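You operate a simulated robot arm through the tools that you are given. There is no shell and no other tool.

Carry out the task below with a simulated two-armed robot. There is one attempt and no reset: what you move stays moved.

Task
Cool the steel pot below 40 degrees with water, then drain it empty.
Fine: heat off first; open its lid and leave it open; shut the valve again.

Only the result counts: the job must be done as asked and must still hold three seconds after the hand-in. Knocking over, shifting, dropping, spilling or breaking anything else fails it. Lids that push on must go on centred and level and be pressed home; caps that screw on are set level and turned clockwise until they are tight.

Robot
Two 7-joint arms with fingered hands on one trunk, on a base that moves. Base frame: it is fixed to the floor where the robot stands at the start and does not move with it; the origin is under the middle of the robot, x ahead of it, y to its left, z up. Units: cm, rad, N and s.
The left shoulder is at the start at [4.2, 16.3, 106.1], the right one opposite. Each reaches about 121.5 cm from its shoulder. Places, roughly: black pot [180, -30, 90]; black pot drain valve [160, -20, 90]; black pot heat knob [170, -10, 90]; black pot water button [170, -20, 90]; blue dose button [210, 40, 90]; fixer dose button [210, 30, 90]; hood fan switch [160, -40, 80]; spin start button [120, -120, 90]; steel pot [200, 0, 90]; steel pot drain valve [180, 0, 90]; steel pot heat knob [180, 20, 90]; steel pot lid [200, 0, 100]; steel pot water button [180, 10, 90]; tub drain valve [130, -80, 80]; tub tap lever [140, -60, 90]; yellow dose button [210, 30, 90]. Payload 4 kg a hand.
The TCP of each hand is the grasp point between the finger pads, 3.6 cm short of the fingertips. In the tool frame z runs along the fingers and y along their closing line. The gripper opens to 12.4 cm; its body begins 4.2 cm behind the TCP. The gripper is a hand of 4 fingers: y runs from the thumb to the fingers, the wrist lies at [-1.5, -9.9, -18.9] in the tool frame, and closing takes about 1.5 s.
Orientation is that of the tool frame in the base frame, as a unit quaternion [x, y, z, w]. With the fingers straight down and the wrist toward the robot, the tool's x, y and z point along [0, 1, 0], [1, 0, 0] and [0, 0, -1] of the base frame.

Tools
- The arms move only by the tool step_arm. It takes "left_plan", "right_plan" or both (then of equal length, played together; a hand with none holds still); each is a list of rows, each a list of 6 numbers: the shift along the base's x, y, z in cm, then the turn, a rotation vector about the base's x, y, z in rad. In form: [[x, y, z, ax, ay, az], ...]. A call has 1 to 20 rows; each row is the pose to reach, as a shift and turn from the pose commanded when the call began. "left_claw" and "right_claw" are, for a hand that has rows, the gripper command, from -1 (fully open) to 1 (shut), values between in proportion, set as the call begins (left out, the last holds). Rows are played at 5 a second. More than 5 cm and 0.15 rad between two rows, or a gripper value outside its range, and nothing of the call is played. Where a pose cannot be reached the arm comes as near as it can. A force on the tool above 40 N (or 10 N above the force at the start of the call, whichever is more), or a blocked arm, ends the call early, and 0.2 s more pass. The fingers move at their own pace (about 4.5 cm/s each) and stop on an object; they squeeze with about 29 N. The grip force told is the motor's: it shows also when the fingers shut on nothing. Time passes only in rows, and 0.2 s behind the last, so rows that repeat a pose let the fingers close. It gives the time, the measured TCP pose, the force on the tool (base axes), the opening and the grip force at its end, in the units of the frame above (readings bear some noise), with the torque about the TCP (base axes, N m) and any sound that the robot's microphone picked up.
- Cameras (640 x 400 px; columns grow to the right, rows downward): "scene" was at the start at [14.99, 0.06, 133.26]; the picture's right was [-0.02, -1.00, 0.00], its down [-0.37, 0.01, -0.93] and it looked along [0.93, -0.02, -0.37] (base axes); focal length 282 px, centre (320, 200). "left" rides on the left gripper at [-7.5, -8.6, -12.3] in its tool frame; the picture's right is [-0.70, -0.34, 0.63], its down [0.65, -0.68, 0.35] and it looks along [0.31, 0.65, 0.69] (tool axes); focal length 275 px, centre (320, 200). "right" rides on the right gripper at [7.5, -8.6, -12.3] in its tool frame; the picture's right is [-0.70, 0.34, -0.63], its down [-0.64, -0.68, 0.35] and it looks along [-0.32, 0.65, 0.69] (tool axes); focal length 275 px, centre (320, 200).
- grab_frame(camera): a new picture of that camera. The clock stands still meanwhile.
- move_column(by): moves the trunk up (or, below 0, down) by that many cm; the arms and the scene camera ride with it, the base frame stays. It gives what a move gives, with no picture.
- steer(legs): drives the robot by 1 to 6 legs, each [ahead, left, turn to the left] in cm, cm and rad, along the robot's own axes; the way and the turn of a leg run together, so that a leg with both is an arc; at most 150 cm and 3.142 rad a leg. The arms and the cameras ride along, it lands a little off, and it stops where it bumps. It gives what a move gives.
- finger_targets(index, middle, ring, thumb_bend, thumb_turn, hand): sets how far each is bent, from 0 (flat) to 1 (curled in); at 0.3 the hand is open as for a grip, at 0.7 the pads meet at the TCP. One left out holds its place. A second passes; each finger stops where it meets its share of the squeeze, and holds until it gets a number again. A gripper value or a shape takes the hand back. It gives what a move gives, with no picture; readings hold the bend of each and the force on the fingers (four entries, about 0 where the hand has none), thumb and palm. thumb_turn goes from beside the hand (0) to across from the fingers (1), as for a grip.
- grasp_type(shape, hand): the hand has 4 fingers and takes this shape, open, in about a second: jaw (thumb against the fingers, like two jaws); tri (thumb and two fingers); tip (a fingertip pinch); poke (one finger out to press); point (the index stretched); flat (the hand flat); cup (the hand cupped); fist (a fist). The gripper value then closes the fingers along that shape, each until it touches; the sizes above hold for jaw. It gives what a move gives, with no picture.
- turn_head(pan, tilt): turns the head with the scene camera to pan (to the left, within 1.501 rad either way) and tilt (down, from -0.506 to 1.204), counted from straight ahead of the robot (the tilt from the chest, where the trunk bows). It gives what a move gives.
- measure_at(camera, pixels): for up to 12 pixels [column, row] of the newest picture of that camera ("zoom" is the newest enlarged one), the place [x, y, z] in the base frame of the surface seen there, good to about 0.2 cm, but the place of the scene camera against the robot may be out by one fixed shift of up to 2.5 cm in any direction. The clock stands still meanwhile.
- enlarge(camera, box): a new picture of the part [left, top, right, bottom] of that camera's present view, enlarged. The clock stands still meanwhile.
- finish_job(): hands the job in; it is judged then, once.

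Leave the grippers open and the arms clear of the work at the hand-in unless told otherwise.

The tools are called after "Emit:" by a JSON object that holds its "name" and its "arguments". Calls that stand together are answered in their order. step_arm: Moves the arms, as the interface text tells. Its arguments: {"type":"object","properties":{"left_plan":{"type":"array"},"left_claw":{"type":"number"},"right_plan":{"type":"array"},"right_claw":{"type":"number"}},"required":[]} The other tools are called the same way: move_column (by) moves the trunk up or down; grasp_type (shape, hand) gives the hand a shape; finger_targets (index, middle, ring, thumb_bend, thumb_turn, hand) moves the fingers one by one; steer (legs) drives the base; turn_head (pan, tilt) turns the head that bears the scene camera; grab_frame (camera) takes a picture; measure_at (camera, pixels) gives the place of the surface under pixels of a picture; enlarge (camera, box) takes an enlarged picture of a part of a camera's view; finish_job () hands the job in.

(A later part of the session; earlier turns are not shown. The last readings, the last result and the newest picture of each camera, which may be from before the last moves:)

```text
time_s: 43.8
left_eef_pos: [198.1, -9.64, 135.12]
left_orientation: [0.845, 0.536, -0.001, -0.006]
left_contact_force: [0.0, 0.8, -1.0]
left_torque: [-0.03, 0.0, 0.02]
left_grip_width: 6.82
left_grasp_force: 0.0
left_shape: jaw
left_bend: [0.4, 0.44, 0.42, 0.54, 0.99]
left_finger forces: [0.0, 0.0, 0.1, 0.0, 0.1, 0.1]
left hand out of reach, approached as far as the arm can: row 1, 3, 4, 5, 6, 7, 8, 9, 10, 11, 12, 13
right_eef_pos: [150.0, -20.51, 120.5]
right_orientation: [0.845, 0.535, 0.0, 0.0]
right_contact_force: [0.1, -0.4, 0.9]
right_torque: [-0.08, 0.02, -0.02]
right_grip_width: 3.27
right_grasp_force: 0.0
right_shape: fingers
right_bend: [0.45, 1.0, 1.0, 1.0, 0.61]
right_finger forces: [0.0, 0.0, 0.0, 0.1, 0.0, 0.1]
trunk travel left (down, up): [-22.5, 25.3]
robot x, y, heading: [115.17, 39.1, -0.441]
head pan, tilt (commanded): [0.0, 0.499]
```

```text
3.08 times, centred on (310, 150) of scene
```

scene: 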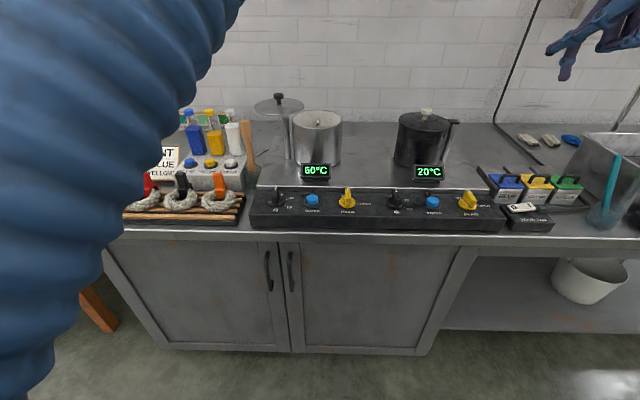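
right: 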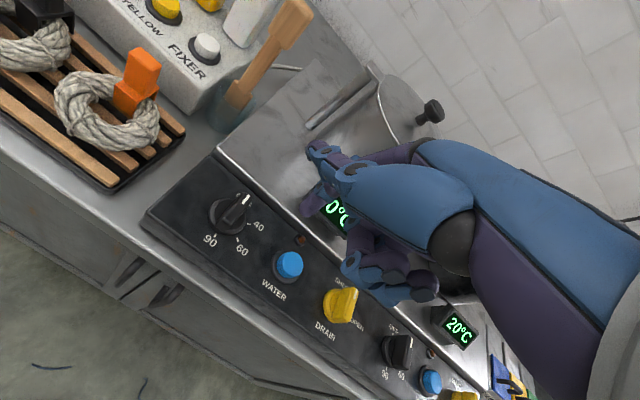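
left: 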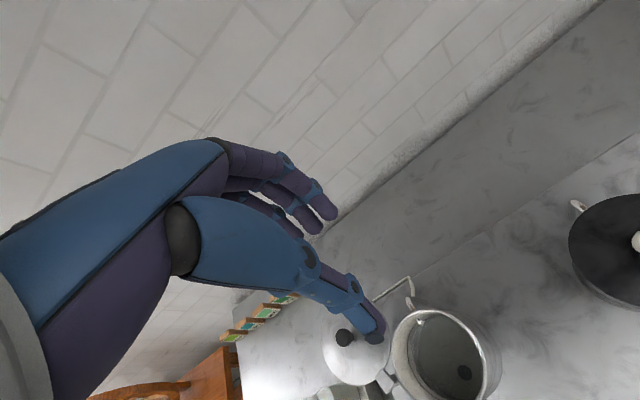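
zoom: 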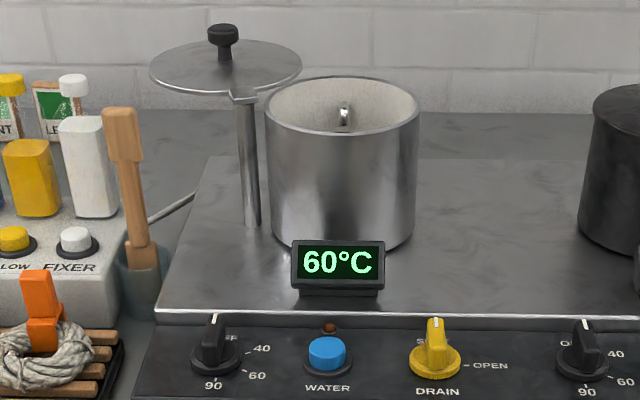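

The pot holds water with a spout at its far rim; the lid is clear. The left camera has a good view inside, so I'll keep it there as a monitor. Now I'll bring the right index finger above the blue water button at (180.3, 10.4).

Emit:
{"name": "step_arm", "arguments": {"right_plan": [[2.3, 2.9, -1.5, 0, 0, 0], [4.6, 5.8, -3, 0, 0, 0], [6.9, 8.7, -4.5, 0, 0, 0], [9.2, 11.6, -6, 0, 0, 0], [11.5, 14.5, -7.5, 0, 0, 0], [13.8, 17.4, -9.5, 0, 0, 0], [16.1, 20.3, -11.5, 0, 0, 0], [18.4, 23.2, -13.5, 0, 0, 0], [20.7, 26.1, -15.5, 0, 0, 0], [23, 29, -18, 0, 0, 0], [25.6, 32.1, -20.5, 0, 0, 0], [25.6, 32.1, -24, 0, 0, 0]]}}

Emit:
{"name": "grab_frame", "arguments": {"camera": "right"}}

Emit:
{"name": "grab_frame", "arguments": {"camera": "scene"}}

```text
time_s: 46.4
left_eef_pos: [198.17, -9.74, 135.04]
left_orientation: [0.843, 0.537, -0.001, -0.006]
left_contact_force: [-0.7, -1.1, 0.5]
left_torque: [0.03, -0.01, 0.01]
left_grip_width: 6.79
left_grasp_force: 0.1
left_shape: jaw
left_bend: [0.4, 0.44, 0.42, 0.54, 0.99]
left_finger forces: [0.1, 0.0, 0.0, 0.1, 0.0, 0.1]
right_eef_pos: [175.4, 11.35, 96.09]
right_orientation: [0.845, 0.535, 0.0, -0.001]
right_contact_force: [0.0, -0.5, 0.2]
right_torque: [0.01, -0.03, 0.02]
right_grip_width: 3.28
right_grasp_force: 0.1
right_shape: fingers
right_bend: [0.45, 1.0, 1.0, 1.0, 0.61]
right_finger forces: [0.1, 0.0, 0.0, 0.0, 0.1, 0.0]
trunk travel left (down, up): [-22.5, 25.3]
robot x, y, heading: [115.49, 38.92, -0.446]
head pan, tilt (commanded): [0.0, 0.499]
```

```text
taken
```

right: 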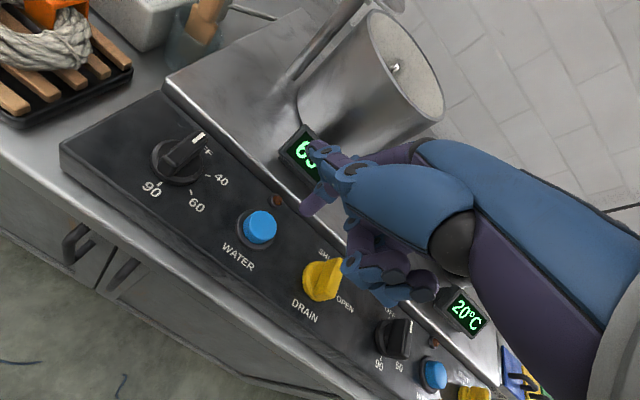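

```text
taken
```

scene: 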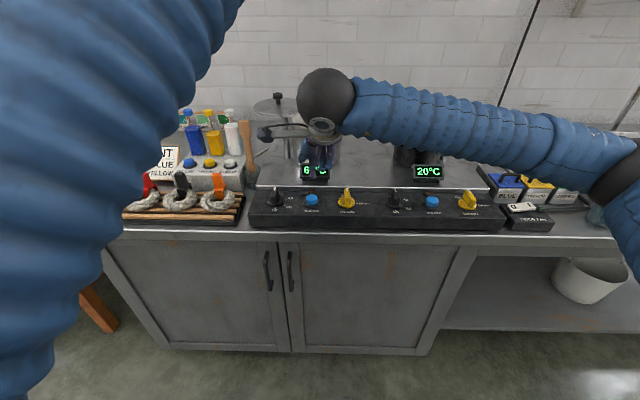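

I'll check the fingertip against the button in the right view.

Emit:
{"name": "enlarge", "arguments": {"camera": "right", "box": [220, 130, 380, 250]}}

```text
3.33 times, centred on (300, 190) of right
```

zoom: 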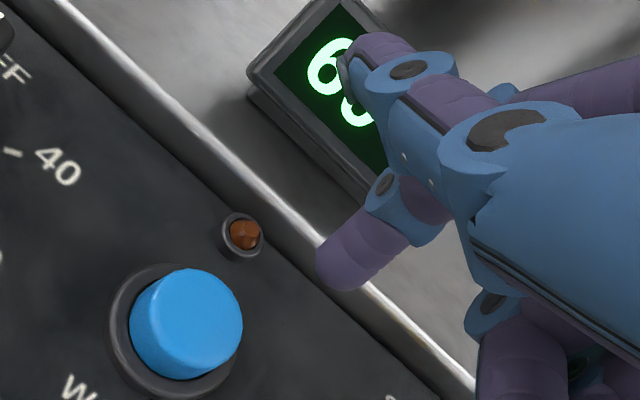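

Emit:
{"name": "measure_at", "arguments": {"camera": "zoom", "pixels": [[328, 272], [335, 285], [345, 265], [195, 320], [150, 340], [240, 310], [200, 275], [190, 370], [350, 60], [270, 90]]}}

```text
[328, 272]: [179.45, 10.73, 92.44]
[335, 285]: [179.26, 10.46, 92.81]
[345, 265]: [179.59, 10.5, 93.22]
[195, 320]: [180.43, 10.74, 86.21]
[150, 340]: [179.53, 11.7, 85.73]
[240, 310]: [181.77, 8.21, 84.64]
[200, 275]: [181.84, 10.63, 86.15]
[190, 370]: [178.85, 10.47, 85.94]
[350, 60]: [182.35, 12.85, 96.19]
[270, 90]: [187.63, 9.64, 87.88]
```

The fingertip is centred over the button. I'll press it down gently now and watch what happens.

Emit:
{"name": "step_arm", "arguments": {"right_plan": [[0.3, 0.2, -3, 0, 0, 0], [0.3, 0.2, -5.5, 0, 0, 0], [0.3, 0.2, -6.2, 0, 0, 0], [0.3, 0.2, -6.7, 0, 0, 0]]}}

Emit:
{"name": "enlarge", "arguments": {"camera": "left", "box": [320, 270, 520, 400]}}

Emit:
{"name": "enlarge", "arguments": {"camera": "right", "box": [220, 70, 460, 250]}}

```text
time_s: 47.4
left_eef_pos: [198.2, -9.79, 135.01]
left_orientation: [0.843, 0.538, -0.002, -0.006]
left_contact_force: [0.2, -0.7, -0.3]
left_torque: [0.01, 0.0, 0.02]
left_grip_width: 6.84
left_grasp_force: 0.1
left_shape: jaw
left_bend: [0.4, 0.44, 0.42, 0.54, 0.99]
left_finger forces: [0.0, 0.1, 0.0, 0.0, 0.0, 0.1]
right_eef_pos: [175.88, 11.53, 89.72]
right_orientation: [0.845, 0.535, -0.001, 0.001]
right_contact_force: [-0.1, 0.3, 4.6]
right_torque: [-0.07, -0.17, 0.0]
right_grip_width: 3.31
right_grasp_force: 2.4
right_shape: fingers
right_bend: [0.45, 1.0, 1.0, 1.0, 0.61]
right_finger forces: [4.4, 0.1, 0.0, 0.0, 0.0, 0.0]
trunk travel left (down, up): [-22.5, 25.3]
robot x, y, heading: [115.19, 38.91, -0.439]
head pan, tilt (commanded): [0.0, 0.499]
heard: click
```

```text
3.08 times, centred on (420, 335) of left
```

zoom: 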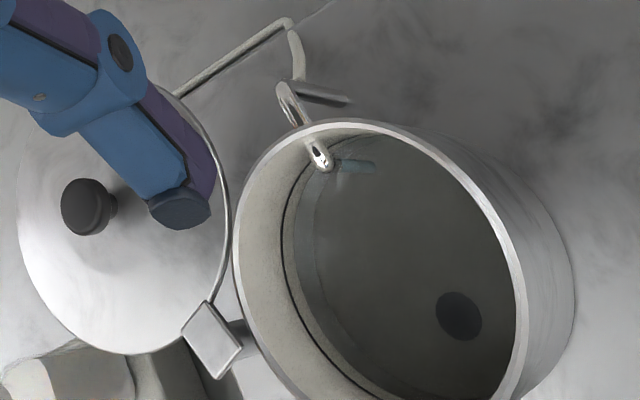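

```text
2.22 times, centred on (340, 160) of right
```

zoom: 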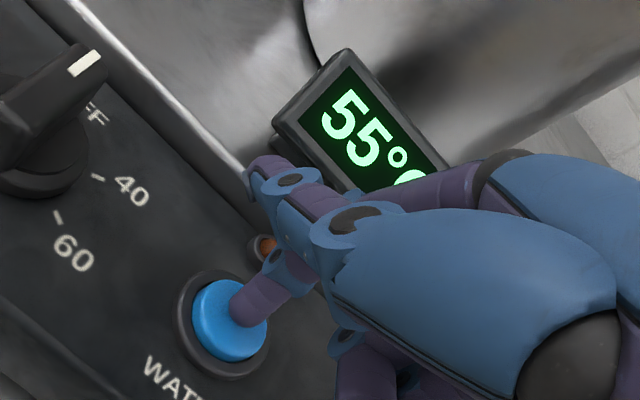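

A click, water streams in, and the display already reads 55°C. I'll hold the button in short steps and watch the display and level.

Emit:
{"name": "step_arm", "arguments": {"right_plan": [[0, 0, 0, 0, 0, 0], [0, 0, 0, 0, 0, 0]]}}

Emit:
{"name": "enlarge", "arguments": {"camera": "left", "box": [320, 270, 520, 400]}}

Emit:
{"name": "enlarge", "arguments": {"camera": "right", "box": [220, 70, 460, 250]}}

```text
time_s: 48.0
left_eef_pos: [198.33, -9.54, 134.98]
left_orientation: [0.844, 0.537, -0.001, -0.006]
left_contact_force: [-0.3, -1.2, -0.1]
left_torque: [0.02, 0.04, 0.02]
left_grip_width: 6.83
left_grasp_force: 0.0
left_shape: jaw
left_bend: [0.4, 0.44, 0.42, 0.54, 0.99]
left_finger forces: [0.0, 0.0, 0.0, 0.0, 0.0, 0.0]
right_eef_pos: [175.93, 11.71, 89.53]
right_orientation: [0.845, 0.535, 0.0, 0.0]
right_contact_force: [-1.1, 0.0, 4.8]
right_torque: [-0.03, -0.26, 0.01]
right_grip_width: 3.27
right_grasp_force: 2.7
right_shape: fingers
right_bend: [0.45, 1.0, 1.0, 1.0, 0.61]
right_finger forces: [5.3, 0.1, 0.1, 0.0, 0.1, 0.0]
trunk travel left (down, up): [-22.5, 25.3]
robot x, y, heading: [115.29, 39.24, -0.442]
head pan, tilt (commanded): [0.0, 0.499]
```

```text
3.08 times, centred on (420, 335) of left
```

zoom: 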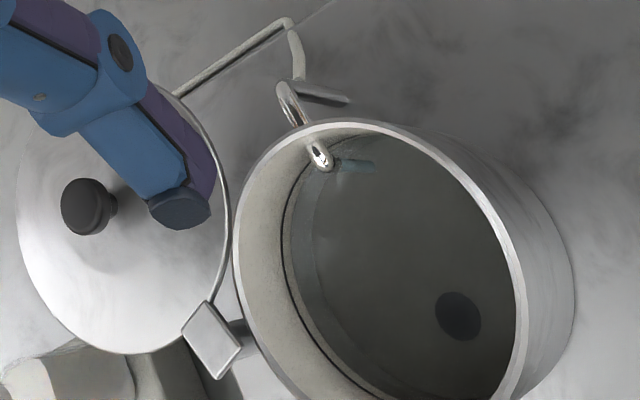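

```text
2.22 times, centred on (340, 160) of right
```

zoom: 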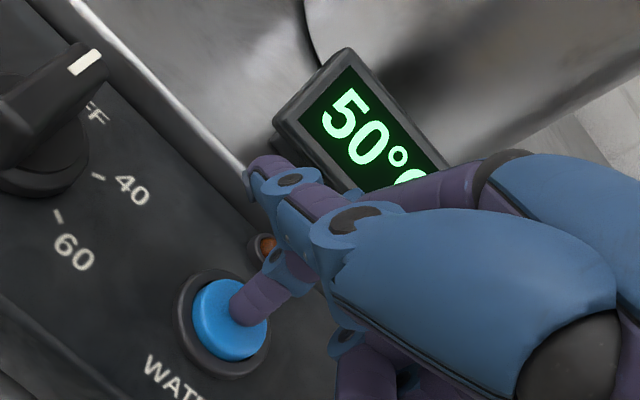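

Now 50°C. I'll measure the water level against the rim.

Emit:
{"name": "measure_at", "arguments": {"camera": "left", "pixels": [[440, 350], [450, 365], [465, 372], [417, 350], [412, 360], [428, 338]]}}

```text
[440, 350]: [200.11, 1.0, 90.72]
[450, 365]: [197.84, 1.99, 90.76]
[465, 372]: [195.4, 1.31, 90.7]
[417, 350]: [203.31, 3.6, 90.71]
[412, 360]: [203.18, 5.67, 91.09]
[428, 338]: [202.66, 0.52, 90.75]
```

The surface was at z≈90.7 with the rim at 98.5, so there is room. I'll hold about 1.2 s more.

Emit:
{"name": "step_arm", "arguments": {"right_plan": [[0, 0, 0, 0, 0, 0], [0, 0, 0, 0, 0, 0], [0, 0, 0, 0, 0, 0], [0, 0, 0, 0, 0, 0], [0, 0, 0, 0, 0, 0]]}}

Emit:
{"name": "enlarge", "arguments": {"camera": "right", "box": [220, 70, 460, 250]}}

Emit:
{"name": "grab_frame", "arguments": {"camera": "left"}}

Emit:
{"name": "measure_at", "arguments": {"camera": "left", "pixels": [[440, 350], [450, 365], [465, 372], [428, 338]]}}

```text
time_s: 49.2
left_eef_pos: [198.09, -9.59, 134.98]
left_orientation: [0.843, 0.537, -0.002, -0.007]
left_contact_force: [-0.5, -0.7, 0.7]
left_torque: [-0.01, -0.01, 0.01]
left_grip_width: 6.84
left_grasp_force: 0.2
left_shape: jaw
left_bend: [0.4, 0.44, 0.42, 0.54, 0.99]
left_finger forces: [0.0, 0.0, 0.1, 0.0, 0.1, 0.0]
right_eef_pos: [175.86, 11.63, 89.63]
right_orientation: [0.845, 0.535, 0.0, 0.0]
right_contact_force: [-0.8, -0.8, 5.7]
right_torque: [-0.11, -0.28, -0.01]
right_grip_width: 3.26
right_grasp_force: 3.3
right_shape: fingers
right_bend: [0.45, 1.0, 1.0, 1.0, 0.61]
right_finger forces: [5.7, 0.0, 0.0, 0.0, 0.0, 0.1]
trunk travel left (down, up): [-22.5, 25.3]
robot x, y, heading: [115.22, 39.18, -0.44]
head pan, tilt (commanded): [0.0, 0.499]
```

```text
2.22 times, centred on (340, 160) of right
```

zoom: 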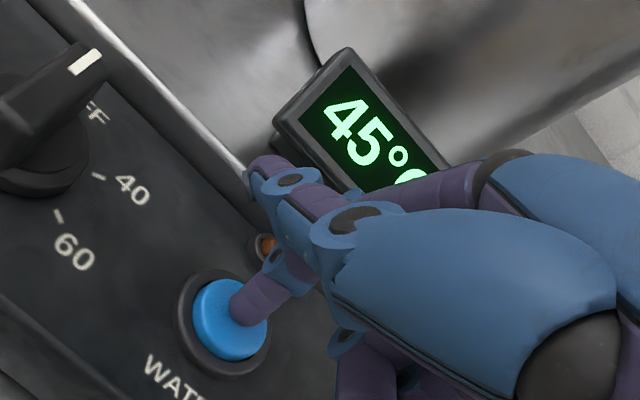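

```text
taken
```

left: 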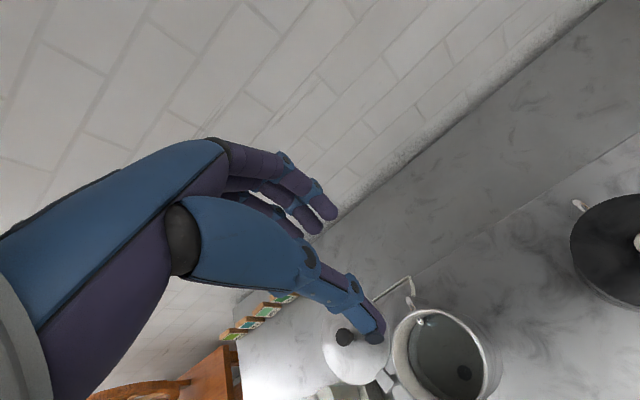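

```text
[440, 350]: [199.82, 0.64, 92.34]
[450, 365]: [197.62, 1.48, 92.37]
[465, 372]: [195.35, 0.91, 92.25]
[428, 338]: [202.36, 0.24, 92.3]
```

45°C, level 92.3 – fine. Holding 1.2 s more.

Emit:
{"name": "step_arm", "arguments": {"right_plan": [[0, 0, 0, 0, 0, 0], [0, 0, 0, 0, 0, 0], [0, 0, 0, 0, 0, 0], [0, 0, 0, 0, 0, 0], [0, 0, 0, 0, 0, 0]]}}

Emit:
{"name": "enlarge", "arguments": {"camera": "right", "box": [220, 70, 460, 250]}}

Emit:
{"name": "grab_frame", "arguments": {"camera": "left"}}

Emit:
{"name": "measure_at", "arguments": {"camera": "left", "pixels": [[440, 350], [450, 365], [465, 372], [428, 338]]}}

```text
time_s: 50.4
left_eef_pos: [198.35, -9.56, 135.08]
left_orientation: [0.843, 0.537, -0.002, -0.006]
left_contact_force: [-1.1, 0.0, 0.4]
left_torque: [0.02, 0.01, -0.01]
left_grip_width: 6.81
left_grasp_force: 0.0
left_shape: jaw
left_bend: [0.4, 0.44, 0.42, 0.54, 0.99]
left_finger forces: [0.1, 0.0, 0.0, 0.0, 0.1, 0.0]
right_eef_pos: [175.92, 11.62, 89.73]
right_orientation: [0.845, 0.535, 0.0, 0.0]
right_contact_force: [0.0, -1.5, 5.2]
right_torque: [-0.11, -0.29, -0.04]
right_grip_width: 3.26
right_grasp_force: 3.2
right_shape: fingers
right_bend: [0.45, 1.0, 1.0, 1.0, 0.61]
right_finger forces: [5.9, 0.1, 0.1, 0.0, 0.1, 0.1]
trunk travel left (down, up): [-22.5, 25.3]
robot x, y, heading: [115.39, 39.29, -0.441]
head pan, tilt (commanded): [0.0, 0.499]
```

```text
2.22 times, centred on (340, 160) of right
```

zoom: 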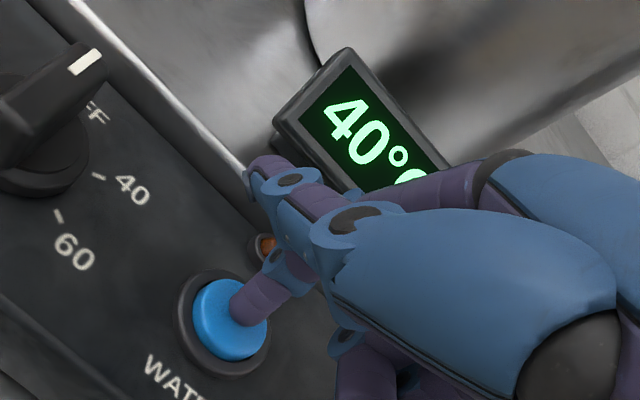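

```text
taken
```

left: 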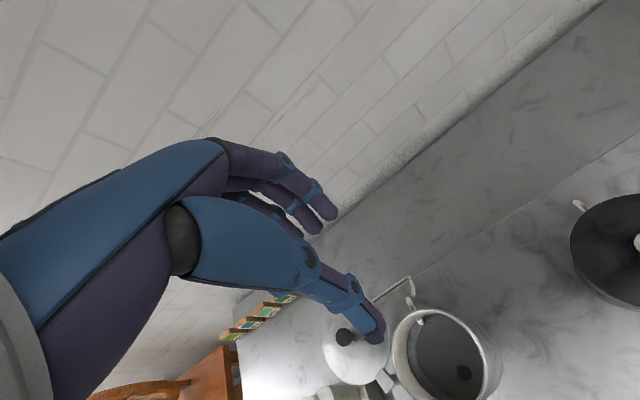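

```text
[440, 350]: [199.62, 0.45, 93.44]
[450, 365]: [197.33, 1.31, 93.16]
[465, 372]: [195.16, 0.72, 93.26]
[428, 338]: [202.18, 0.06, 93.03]
```

The display shows 40 (in 5° steps). I'll hold another 1.4 s to get surely below 40.

Emit:
{"name": "step_arm", "arguments": {"right_plan": [[0, 0, 0, 0, 0, 0], [0, 0, 0, 0, 0, 0], [0, 0, 0, 0, 0, 0], [0, 0, 0, 0, 0, 0], [0, 0, 0, 0, 0, 0], [0, 0, 0, 0, 0, 0]]}}

Emit:
{"name": "enlarge", "arguments": {"camera": "right", "box": [220, 70, 460, 250]}}

Emit:
{"name": "grab_frame", "arguments": {"camera": "left"}}

Emit:
{"name": "measure_at", "arguments": {"camera": "left", "pixels": [[440, 350], [450, 365], [465, 372], [428, 338]]}}

```text
time_s: 51.8
left_eef_pos: [198.18, -9.54, 135.02]
left_orientation: [0.843, 0.537, -0.002, -0.006]
left_contact_force: [-0.5, 0.1, 0.2]
left_torque: [0.02, -0.04, 0.0]
left_grip_width: 6.85
left_grasp_force: 0.0
left_shape: jaw
left_bend: [0.4, 0.44, 0.42, 0.54, 0.99]
left_finger forces: [0.0, 0.0, 0.0, 0.0, 0.0, 0.1]
right_eef_pos: [175.99, 11.74, 89.65]
right_orientation: [0.845, 0.535, 0.0, 0.0]
right_contact_force: [-0.2, -0.5, 6.2]
right_torque: [-0.07, -0.23, -0.03]
right_grip_width: 3.26
right_grasp_force: 2.8
right_shape: fingers
right_bend: [0.45, 1.0, 1.0, 1.0, 0.61]
right_finger forces: [5.9, 0.0, 0.0, 0.1, 0.0, 0.0]
trunk travel left (down, up): [-22.5, 25.3]
robot x, y, heading: [115.41, 38.78, -0.437]
head pan, tilt (commanded): [0.0, 0.499]
```

```text
2.22 times, centred on (340, 160) of right
```

zoom: 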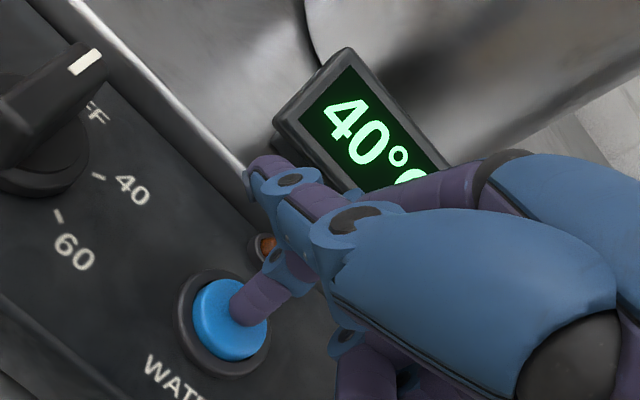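

```text
taken
```

left: 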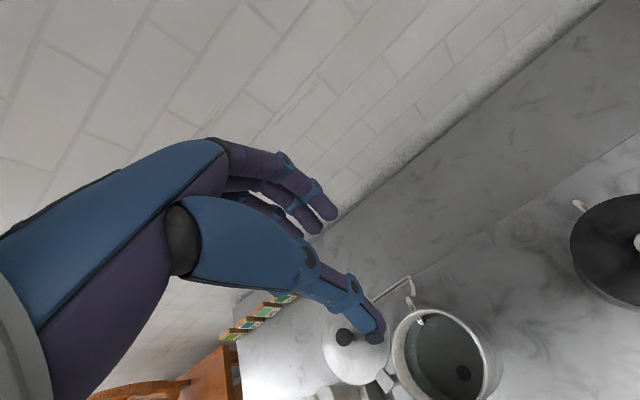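

```text
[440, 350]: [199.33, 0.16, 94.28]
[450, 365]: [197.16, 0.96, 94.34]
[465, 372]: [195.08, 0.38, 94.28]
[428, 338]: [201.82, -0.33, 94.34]
```

Level 94.3, still showing 40. There is still 4 cm to the rim; holding 1.2 s more.

Emit:
{"name": "step_arm", "arguments": {"right_plan": [[0, 0, 0, 0, 0, 0], [0, 0, 0, 0, 0, 0], [0, 0, 0, 0, 0, 0], [0, 0, 0, 0, 0, 0], [0, 0, 0, 0, 0, 0]]}}

Emit:
{"name": "enlarge", "arguments": {"camera": "right", "box": [220, 70, 460, 250]}}

Emit:
{"name": "grab_frame", "arguments": {"camera": "left"}}

Emit:
{"name": "measure_at", "arguments": {"camera": "left", "pixels": [[440, 350], [450, 365], [465, 372], [428, 338]]}}

```text
time_s: 53.0
left_eef_pos: [198.17, -9.63, 135.0]
left_orientation: [0.844, 0.537, -0.003, -0.006]
left_contact_force: [0.3, -0.3, -0.4]
left_torque: [-0.02, -0.02, 0.0]
left_grip_width: 6.83
left_grasp_force: 0.0
left_shape: jaw
left_bend: [0.4, 0.44, 0.42, 0.54, 0.99]
left_finger forces: [0.0, 0.1, 0.0, 0.1, 0.0, 0.0]
right_eef_pos: [175.94, 11.63, 89.59]
right_orientation: [0.845, 0.535, 0.0, 0.0]
right_contact_force: [-0.3, 0.1, 6.5]
right_torque: [-0.05, -0.28, -0.03]
right_grip_width: 3.25
right_grasp_force: 2.8
right_shape: fingers
right_bend: [0.45, 1.0, 1.0, 1.0, 0.61]
right_finger forces: [5.7, 0.0, 0.0, 0.0, 0.0, 0.0]
trunk travel left (down, up): [-22.5, 25.3]
robot x, y, heading: [115.18, 39.12, -0.439]
head pan, tilt (commanded): [0.0, 0.499]
```

```text
2.22 times, centred on (340, 160) of right
```

zoom: 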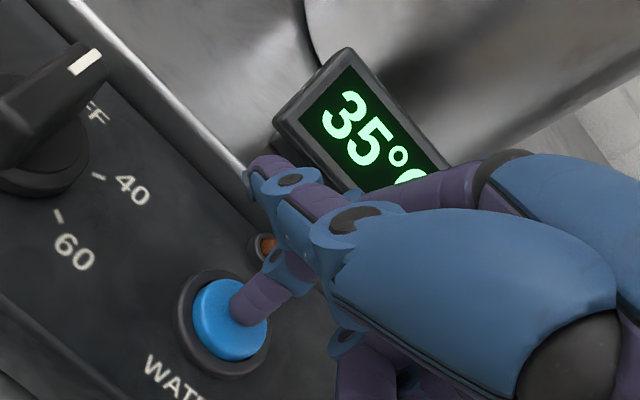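

```text
taken
```

left: 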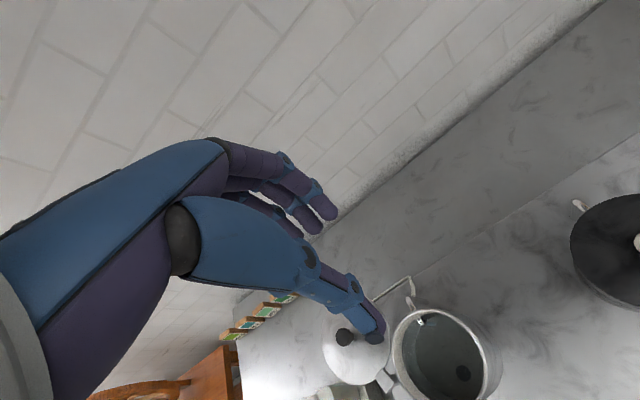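

```text
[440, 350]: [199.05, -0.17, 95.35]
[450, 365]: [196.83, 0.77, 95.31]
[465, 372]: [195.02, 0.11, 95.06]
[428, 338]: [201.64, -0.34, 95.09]
```

The display shows 35°C at level 95.2. I'll lift off the button at once and check that the water stops.

Emit:
{"name": "step_arm", "arguments": {"right_plan": [[0, 0, 3, 0, 0, 0]]}}

Emit:
{"name": "enlarge", "arguments": {"camera": "left", "box": [320, 270, 520, 400]}}

Emit:
{"name": "enlarge", "arguments": {"camera": "right", "box": [220, 70, 460, 250]}}

```text
time_s: 53.4
left_eef_pos: [198.31, -9.47, 135.07]
left_orientation: [0.843, 0.537, -0.002, -0.005]
left_contact_force: [-0.7, 0.4, -0.2]
left_torque: [-0.04, 0.0, -0.02]
left_grip_width: 6.82
left_grasp_force: 0.1
left_shape: jaw
left_bend: [0.4, 0.44, 0.42, 0.54, 0.99]
left_finger forces: [0.1, 0.0, 0.0, 0.1, 0.0, 0.0]
right_eef_pos: [175.93, 11.53, 92.7]
right_orientation: [0.845, 0.535, 0.0, -0.001]
right_contact_force: [0.2, 0.2, 0.0]
right_torque: [-0.03, 0.0, 0.02]
right_grip_width: 3.28
right_grasp_force: 0.0
right_shape: fingers
right_bend: [0.45, 1.0, 1.0, 1.0, 0.61]
right_finger forces: [0.0, 0.1, 0.0, 0.0, 0.0, 0.0]
trunk travel left (down, up): [-22.5, 25.3]
robot x, y, heading: [115.63, 39.39, -0.439]
head pan, tilt (commanded): [0.0, 0.499]
```

```text
3.08 times, centred on (420, 335) of left
```

zoom: 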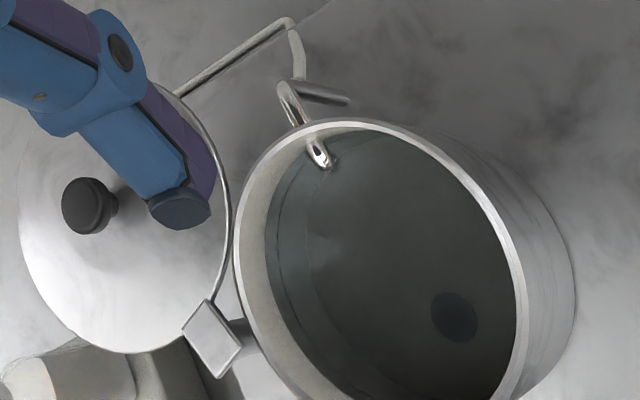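

```text
2.22 times, centred on (340, 160) of right
```

zoom: 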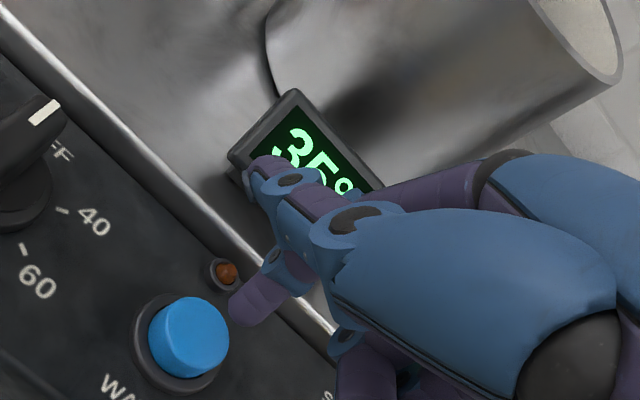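

The stream has stopped; 35°C. Next the drain valve: I'll lift and move the fingertip to hover just left of the valve's pointer end and measure.

Emit:
{"name": "step_arm", "arguments": {"right_plan": [[-0.5, -1, 3, 0, 0, 0], [-1.4, -4, 4, 0, 0, 0], [-2.2, -6.6, 4, 0, 0, 0]]}}

Emit:
{"name": "enlarge", "arguments": {"camera": "right", "box": [200, 110, 380, 260]}}

```text
time_s: 54.2
left_eef_pos: [198.28, -9.61, 134.98]
left_orientation: [0.843, 0.537, -0.002, -0.006]
left_contact_force: [0.1, 0.3, 0.2]
left_torque: [0.0, 0.04, -0.03]
left_grip_width: 6.82
left_grasp_force: 0.1
left_shape: jaw
left_bend: [0.4, 0.44, 0.42, 0.54, 0.99]
left_finger forces: [0.0, 0.0, 0.1, 0.1, 0.0, 0.0]
right_eef_pos: [173.96, 5.02, 96.8]
right_orientation: [0.845, 0.535, -0.001, -0.002]
right_contact_force: [0.7, 0.8, -0.5]
right_torque: [0.01, 0.0, -0.03]
right_grip_width: 3.27
right_grasp_force: 0.0
right_shape: fingers
right_bend: [0.45, 1.0, 1.0, 1.0, 0.61]
right_finger forces: [0.1, 0.0, 0.1, 0.0, 0.0, 0.0]
trunk travel left (down, up): [-22.5, 25.3]
robot x, y, heading: [115.57, 39.12, -0.438]
head pan, tilt (commanded): [0.0, 0.499]
```

```text
2.67 times, centred on (290, 185) of right
```

zoom: 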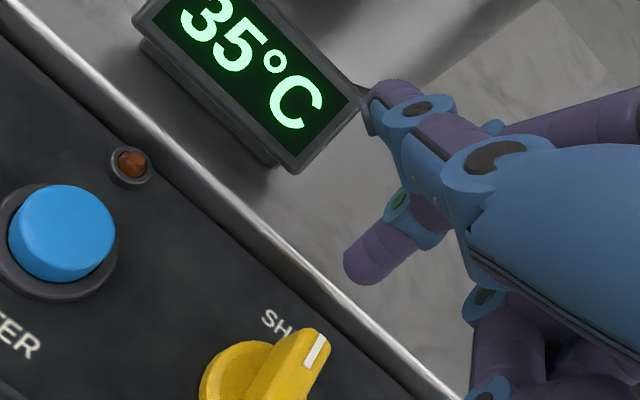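

Emit:
{"name": "measure_at", "arguments": {"camera": "zoom", "pixels": [[355, 265], [365, 280], [318, 342], [305, 365], [302, 332], [328, 345], [240, 350], [255, 390], [285, 385], [330, 300]]}}

Emit:
{"name": "enlarge", "arguments": {"camera": "right", "box": [240, 200, 360, 300]}}

```text
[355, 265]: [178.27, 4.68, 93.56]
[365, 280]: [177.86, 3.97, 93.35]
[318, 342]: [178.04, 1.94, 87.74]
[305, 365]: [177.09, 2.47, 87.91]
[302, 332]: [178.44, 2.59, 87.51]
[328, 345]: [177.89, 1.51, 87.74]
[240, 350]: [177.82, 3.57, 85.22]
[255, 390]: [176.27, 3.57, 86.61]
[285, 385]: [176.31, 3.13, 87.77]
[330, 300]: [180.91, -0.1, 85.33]
```

```text
4.00 times, centred on (300, 250) of right
```

zoom: 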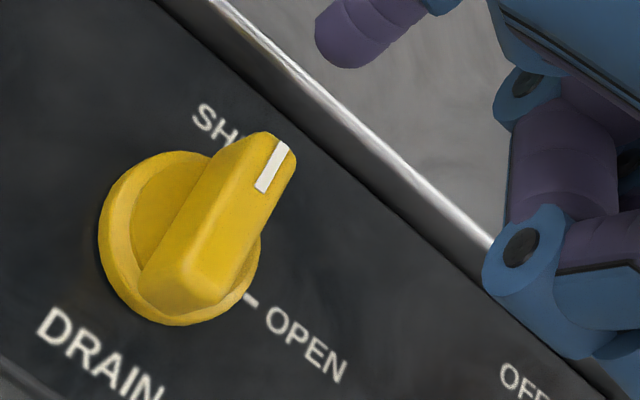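

Emit:
{"name": "measure_at", "arguments": {"camera": "zoom", "pixels": [[265, 135], [290, 160], [270, 165], [150, 262], [205, 270], [180, 225], [235, 225], [195, 290], [110, 220], [180, 160], [240, 270], [165, 315]]}}

```text
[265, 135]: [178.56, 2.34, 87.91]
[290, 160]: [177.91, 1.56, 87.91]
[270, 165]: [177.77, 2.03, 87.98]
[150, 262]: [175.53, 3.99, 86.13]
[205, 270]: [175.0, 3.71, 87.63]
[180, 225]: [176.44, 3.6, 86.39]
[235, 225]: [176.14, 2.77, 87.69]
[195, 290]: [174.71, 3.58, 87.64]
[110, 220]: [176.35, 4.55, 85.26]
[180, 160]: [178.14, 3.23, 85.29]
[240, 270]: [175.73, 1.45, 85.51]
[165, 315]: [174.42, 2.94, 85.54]
```

The valve centre is about (176.45, 2.8), its bar top at 87.9; the fingertip sits ~0.6 cm left of the pointer end. I'll lower it and sweep clockwise around the far side, pushing the pointer to OPEN.

Emit:
{"name": "step_arm", "arguments": {"right_plan": [[0.13, 0.27, -3, 0, 0, 0], [0.13, 0.27, -6, 0, 0, 0], [0.13, 0.27, -6.8, 0, 0, 0], [0, -0.2, -6.8, 0, 0, 0], [-0.19, -0.57, -6.8, 0, 0, 0], [-0.1, -1.1, -6.8, 0, 0, 0], [-0.14, -1.64, -6.8, 0, 0, 0], [-0.33, -2.14, -6.8, 0, 0, 0]]}}

Emit:
{"name": "enlarge", "arguments": {"camera": "right", "box": [200, 110, 380, 260]}}

Emit:
{"name": "enlarge", "arguments": {"camera": "left", "box": [320, 270, 520, 400]}}

```text
time_s: 56.0
left_eef_pos: [198.22, -9.62, 135.06]
left_orientation: [0.843, 0.537, -0.002, -0.007]
left_contact_force: [0.3, -0.2, 0.1]
left_torque: [0.02, 0.0, 0.0]
left_grip_width: 6.81
left_grasp_force: 0.1
left_shape: jaw
left_bend: [0.4, 0.44, 0.42, 0.54, 0.99]
left_finger forces: [0.1, 0.1, 0.1, 0.0, 0.1, 0.1]
right_eef_pos: [173.35, 3.05, 89.96]
right_orientation: [0.845, 0.535, 0.0, -0.001]
right_contact_force: [0.9, 0.4, 0.2]
right_torque: [0.02, 0.0, 0.0]
right_grip_width: 3.23
right_grasp_force: 0.0
right_shape: fingers
right_bend: [0.45, 1.0, 1.0, 1.0, 0.61]
right_finger forces: [0.7, 0.0, 0.0, 0.0, 0.1, 0.0]
trunk travel left (down, up): [-22.5, 25.3]
robot x, y, heading: [115.21, 38.99, -0.445]
head pan, tilt (commanded): [0.0, 0.499]
```

```text
2.67 times, centred on (290, 185) of right
```

zoom: 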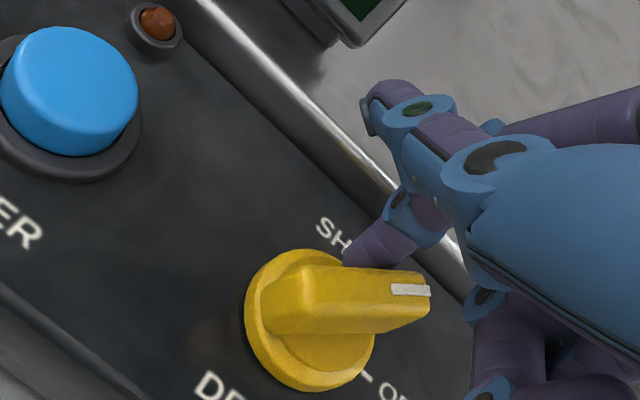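

```text
3.08 times, centred on (420, 335) of left
```

zoom: 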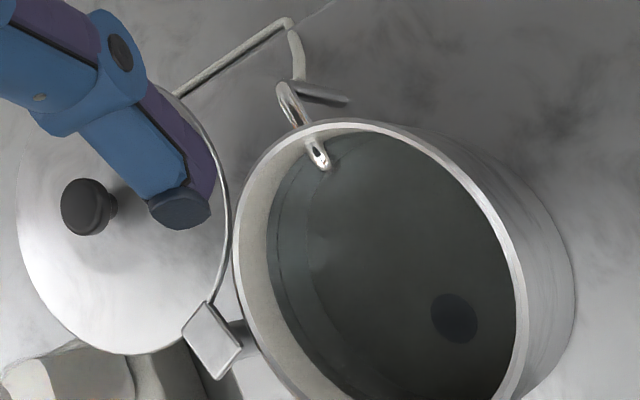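

The valve is turning clockwise (about halfway). I'll continue to OPEN.

Emit:
{"name": "step_arm", "arguments": {"right_plan": [[-0.3, -0.44, 0, 0, 0, 0], [-0.71, -0.79, 0, 0, 0, 0], [-1.2, -1.01, 0, 0, 0, 0], [-1.44, -1.07, 0, 0, 0, 0]]}}

Emit:
{"name": "enlarge", "arguments": {"camera": "right", "box": [200, 110, 380, 260]}}

Emit:
{"name": "grab_frame", "arguments": {"camera": "left"}}

Emit:
{"name": "measure_at", "arguments": {"camera": "left", "pixels": [[440, 350], [450, 365], [465, 372], [428, 338]]}}

```text
time_s: 57.0
left_eef_pos: [198.22, -9.65, 134.98]
left_orientation: [0.843, 0.538, -0.001, -0.007]
left_contact_force: [-0.4, -0.6, 0.4]
left_torque: [-0.02, -0.02, 0.01]
left_grip_width: 6.78
left_grasp_force: 0.0
left_shape: jaw
left_bend: [0.4, 0.44, 0.42, 0.54, 0.99]
left_finger forces: [0.1, 0.0, 0.1, 0.0, 0.0, 0.0]
right_eef_pos: [172.02, 1.86, 90.11]
right_orientation: [0.845, 0.535, 0.0, 0.0]
right_contact_force: [1.6, -0.3, -0.4]
right_torque: [0.0, -0.05, 0.02]
right_grip_width: 3.13
right_grasp_force: 1.4
right_shape: fingers
right_bend: [0.44, 1.0, 1.0, 1.0, 0.61]
right_finger forces: [1.8, 0.0, 0.0, 0.0, 0.1, 0.0]
trunk travel left (down, up): [-22.5, 25.3]
robot x, y, heading: [115.31, 39.08, -0.444]
head pan, tilt (commanded): [0.0, 0.499]
```

```text
2.67 times, centred on (290, 185) of right
```

zoom: 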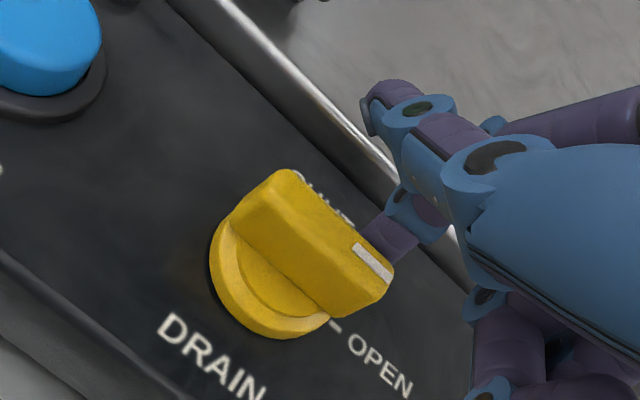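

```text
taken
```

left: 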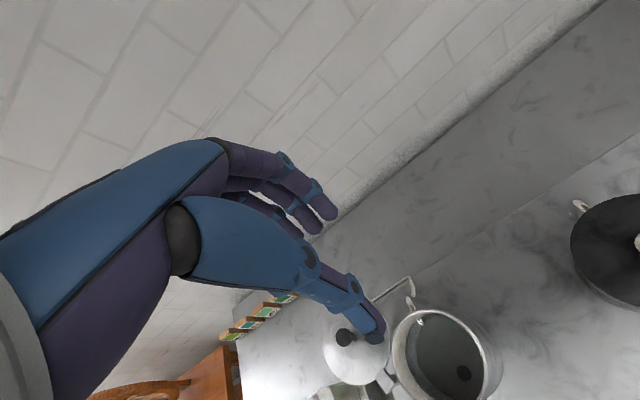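

```text
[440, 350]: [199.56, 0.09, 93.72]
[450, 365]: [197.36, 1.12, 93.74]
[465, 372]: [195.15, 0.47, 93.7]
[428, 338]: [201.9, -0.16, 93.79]
```

The level is falling (93.7), so the drain is open. While it drains I'll lift the finger and move it around to the near side of the valve bar, ready to push it shut.

Emit:
{"name": "step_arm", "arguments": {"right_plan": [[0.3, -0.1, 2, 0, 0, 0], [0, 0, 5, 0, 0, 0], [-1.5, 0.9, 5, 0, 0, 0], [-3.04, 1.77, 5, 0, 0, 0], [-3.04, 1.77, 5, 0, 0, 0], [-3.04, 1.77, 5, 0, 0, 0]]}}

Emit:
{"name": "grab_frame", "arguments": {"camera": "right"}}

Emit:
{"name": "grab_frame", "arguments": {"camera": "left"}}

Emit:
{"name": "measure_at", "arguments": {"camera": "left", "pixels": [[440, 350], [450, 365], [465, 372], [428, 338]]}}

```text
time_s: 58.4
left_eef_pos: [198.27, -9.7, 135.01]
left_orientation: [0.843, 0.537, -0.001, -0.006]
left_contact_force: [0.0, -0.3, 0.0]
left_torque: [0.03, 0.01, 0.0]
left_grip_width: 6.8
left_grasp_force: 0.1
left_shape: jaw
left_bend: [0.4, 0.44, 0.42, 0.54, 0.99]
left_finger forces: [0.0, 0.0, 0.0, 0.0, 0.1, 0.0]
right_eef_pos: [168.87, 3.63, 95.02]
right_orientation: [0.845, 0.534, 0.0, 0.0]
right_contact_force: [0.4, -0.3, 0.4]
right_torque: [0.03, 0.01, 0.01]
right_grip_width: 3.27
right_grasp_force: 0.0
right_shape: fingers
right_bend: [0.45, 1.0, 1.0, 1.0, 0.61]
right_finger forces: [0.0, 0.1, 0.0, 0.1, 0.0, 0.1]
trunk travel left (down, up): [-22.5, 25.3]
robot x, y, heading: [115.37, 39.23, -0.445]
head pan, tilt (commanded): [0.0, 0.499]
```

```text
taken
```

right: 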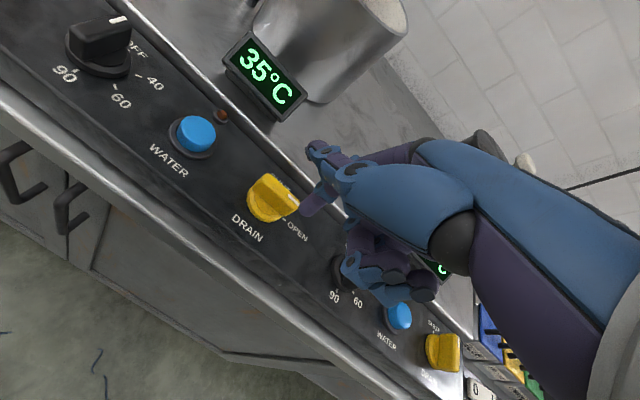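

```text
taken
```

left: 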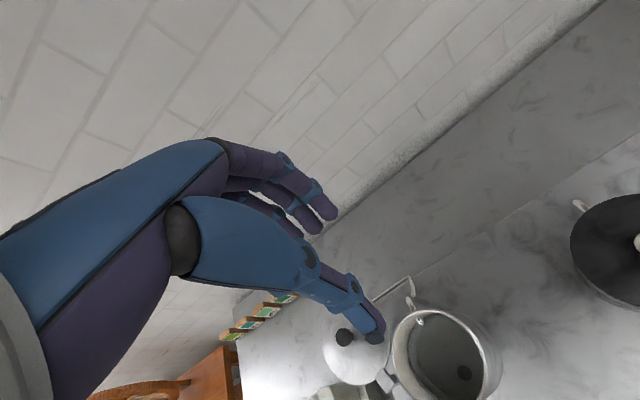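

```text
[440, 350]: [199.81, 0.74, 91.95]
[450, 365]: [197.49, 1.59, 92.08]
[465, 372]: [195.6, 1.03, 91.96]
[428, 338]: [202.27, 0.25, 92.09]
```

Level 92.0 and falling about 1.2 cm/s. I'll wait about 4 s.

Emit:
{"name": "step_arm", "arguments": {"right_plan": [[0, 0, 0, 0, 0, 0], [0, 0, 0, 0, 0, 0], [0, 0, 0, 0, 0, 0], [0, 0, 0, 0, 0, 0], [0, 0, 0, 0, 0, 0], [0, 0, 0, 0, 0, 0], [0, 0, 0, 0, 0, 0], [0, 0, 0, 0, 0, 0], [0, 0, 0, 0, 0, 0], [0, 0, 0, 0, 0, 0], [0, 0, 0, 0, 0, 0], [0, 0, 0, 0, 0, 0], [0, 0, 0, 0, 0, 0], [0, 0, 0, 0, 0, 0], [0, 0, 0, 0, 0, 0], [0, 0, 0, 0, 0, 0], [0, 0, 0, 0, 0, 0], [0, 0, 0, 0, 0, 0]]}}

Emit:
{"name": "enlarge", "arguments": {"camera": "left", "box": [320, 270, 520, 400]}}

Emit:
{"name": "measure_at", "arguments": {"camera": "zoom", "pixels": [[370, 250], [400, 300], [450, 315], [340, 220], [300, 280], [330, 340]]}}

```text
time_s: 62.2
left_eef_pos: [198.24, -9.59, 134.95]
left_orientation: [0.844, 0.537, -0.002, -0.006]
left_contact_force: [-0.4, -0.3, 0.9]
left_torque: [0.0, -0.02, 0.01]
left_grip_width: 6.84
left_grasp_force: 0.1
left_shape: jaw
left_bend: [0.4, 0.44, 0.42, 0.54, 0.99]
left_finger forces: [0.0, 0.0, 0.0, 0.1, 0.0, 0.0]
right_eef_pos: [168.9, 3.64, 95.06]
right_orientation: [0.845, 0.535, -0.001, 0.0]
right_contact_force: [0.5, 0.1, -0.5]
right_torque: [0.01, -0.01, -0.03]
right_grip_width: 3.25
right_grasp_force: 0.2
right_shape: fingers
right_bend: [0.45, 1.0, 1.0, 1.0, 0.61]
right_finger forces: [0.0, 0.1, 0.0, 0.1, 0.0, 0.1]
trunk travel left (down, up): [-22.5, 25.3]
robot x, y, heading: [115.02, 39.21, -0.44]
head pan, tilt (commanded): [0.0, 0.499]
```

```text
3.08 times, centred on (420, 335) of left
```

zoom: 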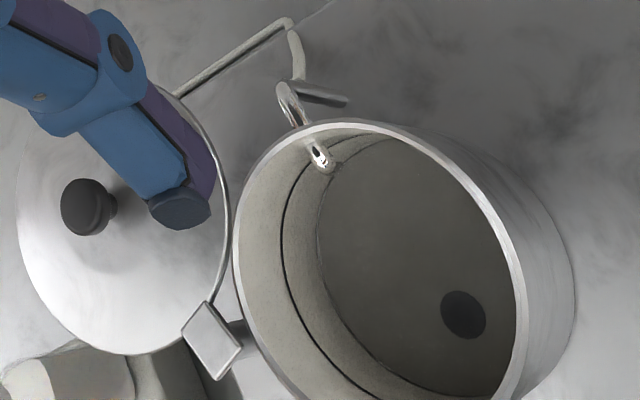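

```text
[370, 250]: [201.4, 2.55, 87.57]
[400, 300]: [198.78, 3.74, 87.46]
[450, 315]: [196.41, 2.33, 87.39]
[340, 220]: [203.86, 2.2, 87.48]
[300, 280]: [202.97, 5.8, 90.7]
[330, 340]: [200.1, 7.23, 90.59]
```

The surface is now at 87.5 – maybe the pot's floor. I'll wait 3 s more to compare.

Emit:
{"name": "step_arm", "arguments": {"right_plan": [[0, 0, 0, 0, 0, 0], [0, 0, 0, 0, 0, 0], [0, 0, 0, 0, 0, 0], [0, 0, 0, 0, 0, 0], [0, 0, 0, 0, 0, 0], [0, 0, 0, 0, 0, 0], [0, 0, 0, 0, 0, 0], [0, 0, 0, 0, 0, 0], [0, 0, 0, 0, 0, 0], [0, 0, 0, 0, 0, 0], [0, 0, 0, 0, 0, 0], [0, 0, 0, 0, 0, 0], [0, 0, 0, 0, 0, 0], [0, 0, 0, 0, 0, 0]]}}

Emit:
{"name": "enlarge", "arguments": {"camera": "left", "box": [320, 270, 520, 400]}}

Emit:
{"name": "measure_at", "arguments": {"camera": "zoom", "pixels": [[370, 250], [400, 300], [450, 315], [340, 220], [300, 280], [330, 340]]}}

Emit:
{"name": "enlarge", "arguments": {"camera": "right", "box": [180, 20, 380, 260]}}

```text
time_s: 65.2
left_eef_pos: [198.27, -9.65, 135.09]
left_orientation: [0.843, 0.537, -0.002, -0.006]
left_contact_force: [0.4, -1.3, 0.4]
left_torque: [0.0, 0.0, -0.02]
left_grip_width: 6.83
left_grasp_force: 0.1
left_shape: jaw
left_bend: [0.4, 0.44, 0.42, 0.54, 0.99]
left_finger forces: [0.1, 0.0, 0.0, 0.1, 0.1, 0.0]
right_eef_pos: [168.8, 3.66, 95.11]
right_orientation: [0.844, 0.536, -0.001, -0.001]
right_contact_force: [0.0, 0.1, -0.6]
right_torque: [0.01, 0.0, 0.01]
right_grip_width: 3.27
right_grasp_force: 0.1
right_shape: fingers
right_bend: [0.45, 1.0, 1.0, 1.0, 0.61]
right_finger forces: [0.1, 0.0, 0.0, 0.0, 0.1, 0.0]
trunk travel left (down, up): [-22.5, 25.3]
robot x, y, heading: [115.45, 39.21, -0.441]
head pan, tilt (commanded): [0.0, 0.499]
```

```text
3.08 times, centred on (420, 335) of left
```

zoom: 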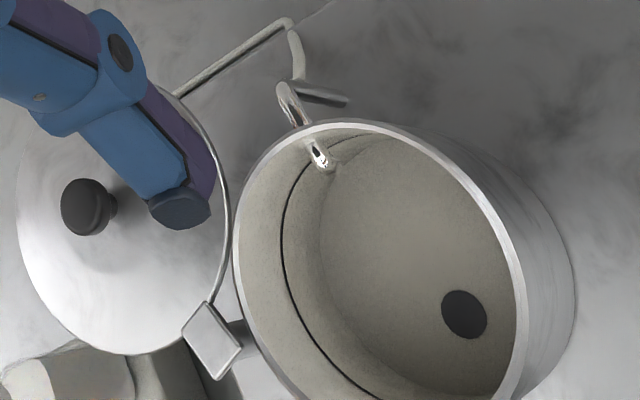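

```text
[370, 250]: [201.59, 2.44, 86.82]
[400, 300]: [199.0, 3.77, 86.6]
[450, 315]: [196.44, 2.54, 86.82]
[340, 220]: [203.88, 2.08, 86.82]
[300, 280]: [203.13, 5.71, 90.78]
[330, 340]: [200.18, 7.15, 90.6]
```

```text
1.67 times, centred on (280, 140) of right
```

zoom: 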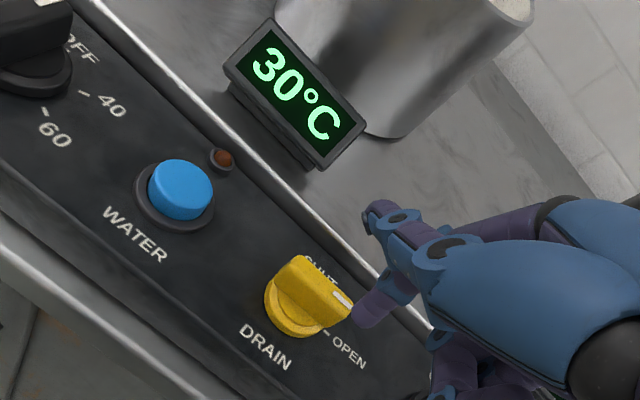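

The pot is empty (bare floor at 86.8, display 30°C). Now I'll lower the finger behind the valve's OPEN-pointing end and sweep it counterclockwise back to SHUT.

Emit:
{"name": "step_arm", "arguments": {"right_plan": [[0, 0, 0, 0, 0, 0], [0, 0, 0, 0, 0, 0], [0, 0, 0, 0, 0, 0], [0, 0, 0, 0, 0, 0], [0, 0, -3, 0, 0, 0], [0, 0, -5.05, 0, 0, 0], [0.5, -0.23, -5.05, 0, 0, 0], [1.02, -0.46, -5.05, 0, 0, 0], [1.29, -0.93, -5.05, 0, 0, 0], [1.66, -1.32, -5.05, 0, 0, 0], [2.11, -1.59, -5.05, 0, 0, 0]]}}

Emit:
{"name": "enlarge", "arguments": {"camera": "right", "box": [200, 110, 380, 260]}}

```text
time_s: 67.6
left_eef_pos: [198.23, -9.62, 134.91]
left_orientation: [0.844, 0.537, -0.002, -0.006]
left_contact_force: [-0.4, -0.4, 0.0]
left_torque: [0.0, 0.01, 0.02]
left_grip_width: 6.82
left_grasp_force: 0.0
left_shape: jaw
left_bend: [0.4, 0.44, 0.42, 0.54, 0.99]
left_finger forces: [0.0, 0.1, 0.0, 0.0, 0.0, 0.0]
right_eef_pos: [171.08, 2.18, 89.85]
right_orientation: [0.845, 0.535, 0.0, 0.0]
right_contact_force: [-1.3, 0.2, 0.1]
right_torque: [-0.01, 0.01, -0.03]
right_grip_width: 3.33
right_grasp_force: 0.7
right_shape: fingers
right_bend: [0.46, 1.0, 1.0, 1.0, 0.61]
right_finger forces: [0.7, 0.1, 0.0, 0.0, 0.0, 0.0]
trunk travel left (down, up): [-22.5, 25.3]
robot x, y, heading: [115.3, 38.8, -0.44]
head pan, tilt (commanded): [0.0, 0.499]
```

```text
2.67 times, centred on (290, 185) of right
```

zoom: 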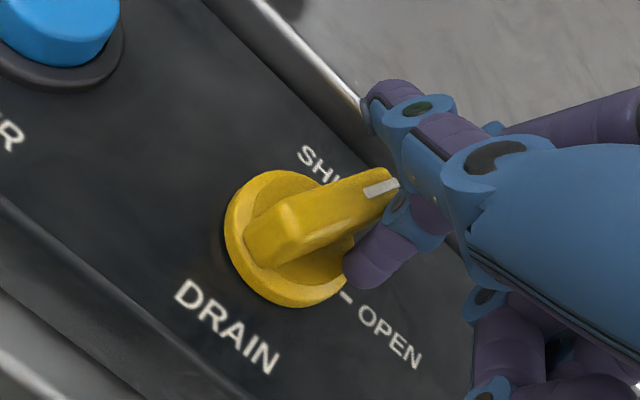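

The valve is turning back. I'll complete the sweep to SHUT, against its stop.

Emit:
{"name": "step_arm", "arguments": {"right_plan": [[0.26, -0.08, 0, 0, 0, 0], [0.52, -0.14, 0, 0, 0, 0], [0.8, -0.15, 0, 0, 0, 0], [1.06, -0.15, 0, 0, 0, 0], [1.32, -0.1, 0, 0, 0, 0], [1.58, -0.02, 0, 0, 0, 0], [1.8, 0.08, 0, 0, 0, 0], [1.9, 0.25, 0, 0, 0, 0]]}}

Emit:
{"name": "enlarge", "arguments": {"camera": "right", "box": [200, 110, 380, 260]}}

```text
time_s: 69.4
left_eef_pos: [198.21, -9.74, 134.96]
left_orientation: [0.843, 0.537, -0.001, -0.006]
left_contact_force: [-0.7, -0.4, 0.2]
left_torque: [0.0, 0.0, -0.01]
left_grip_width: 6.8
left_grasp_force: 0.0
left_shape: jaw
left_bend: [0.4, 0.44, 0.42, 0.54, 0.99]
left_finger forces: [0.1, 0.0, 0.0, 0.0, 0.0, 0.0]
right_eef_pos: [172.94, 2.06, 89.93]
right_orientation: [0.845, 0.534, 0.0, -0.001]
right_contact_force: [-5.4, -4.8, 0.1]
right_torque: [-0.12, 0.11, -0.34]
right_grip_width: 3.53
right_grasp_force: 4.0
right_shape: fingers
right_bend: [0.47, 1.0, 1.0, 1.0, 0.61]
right_finger forces: [8.2, 0.0, 0.0, 0.0, 0.1, 0.0]
trunk travel left (down, up): [-22.5, 25.3]
robot x, y, heading: [115.64, 38.68, -0.441]
head pan, tilt (commanded): [0.0, 0.499]
```

```text
2.67 times, centred on (290, 185) of right
```

zoom: 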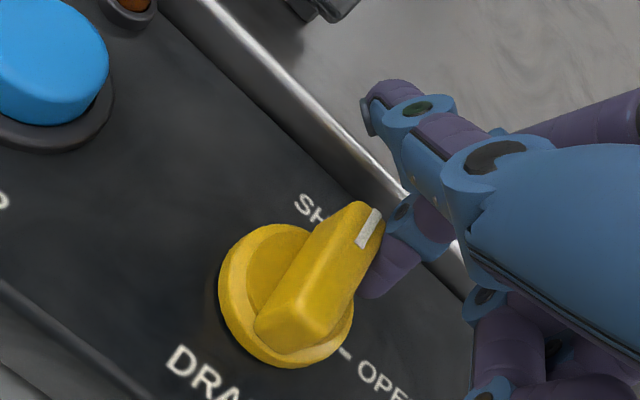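

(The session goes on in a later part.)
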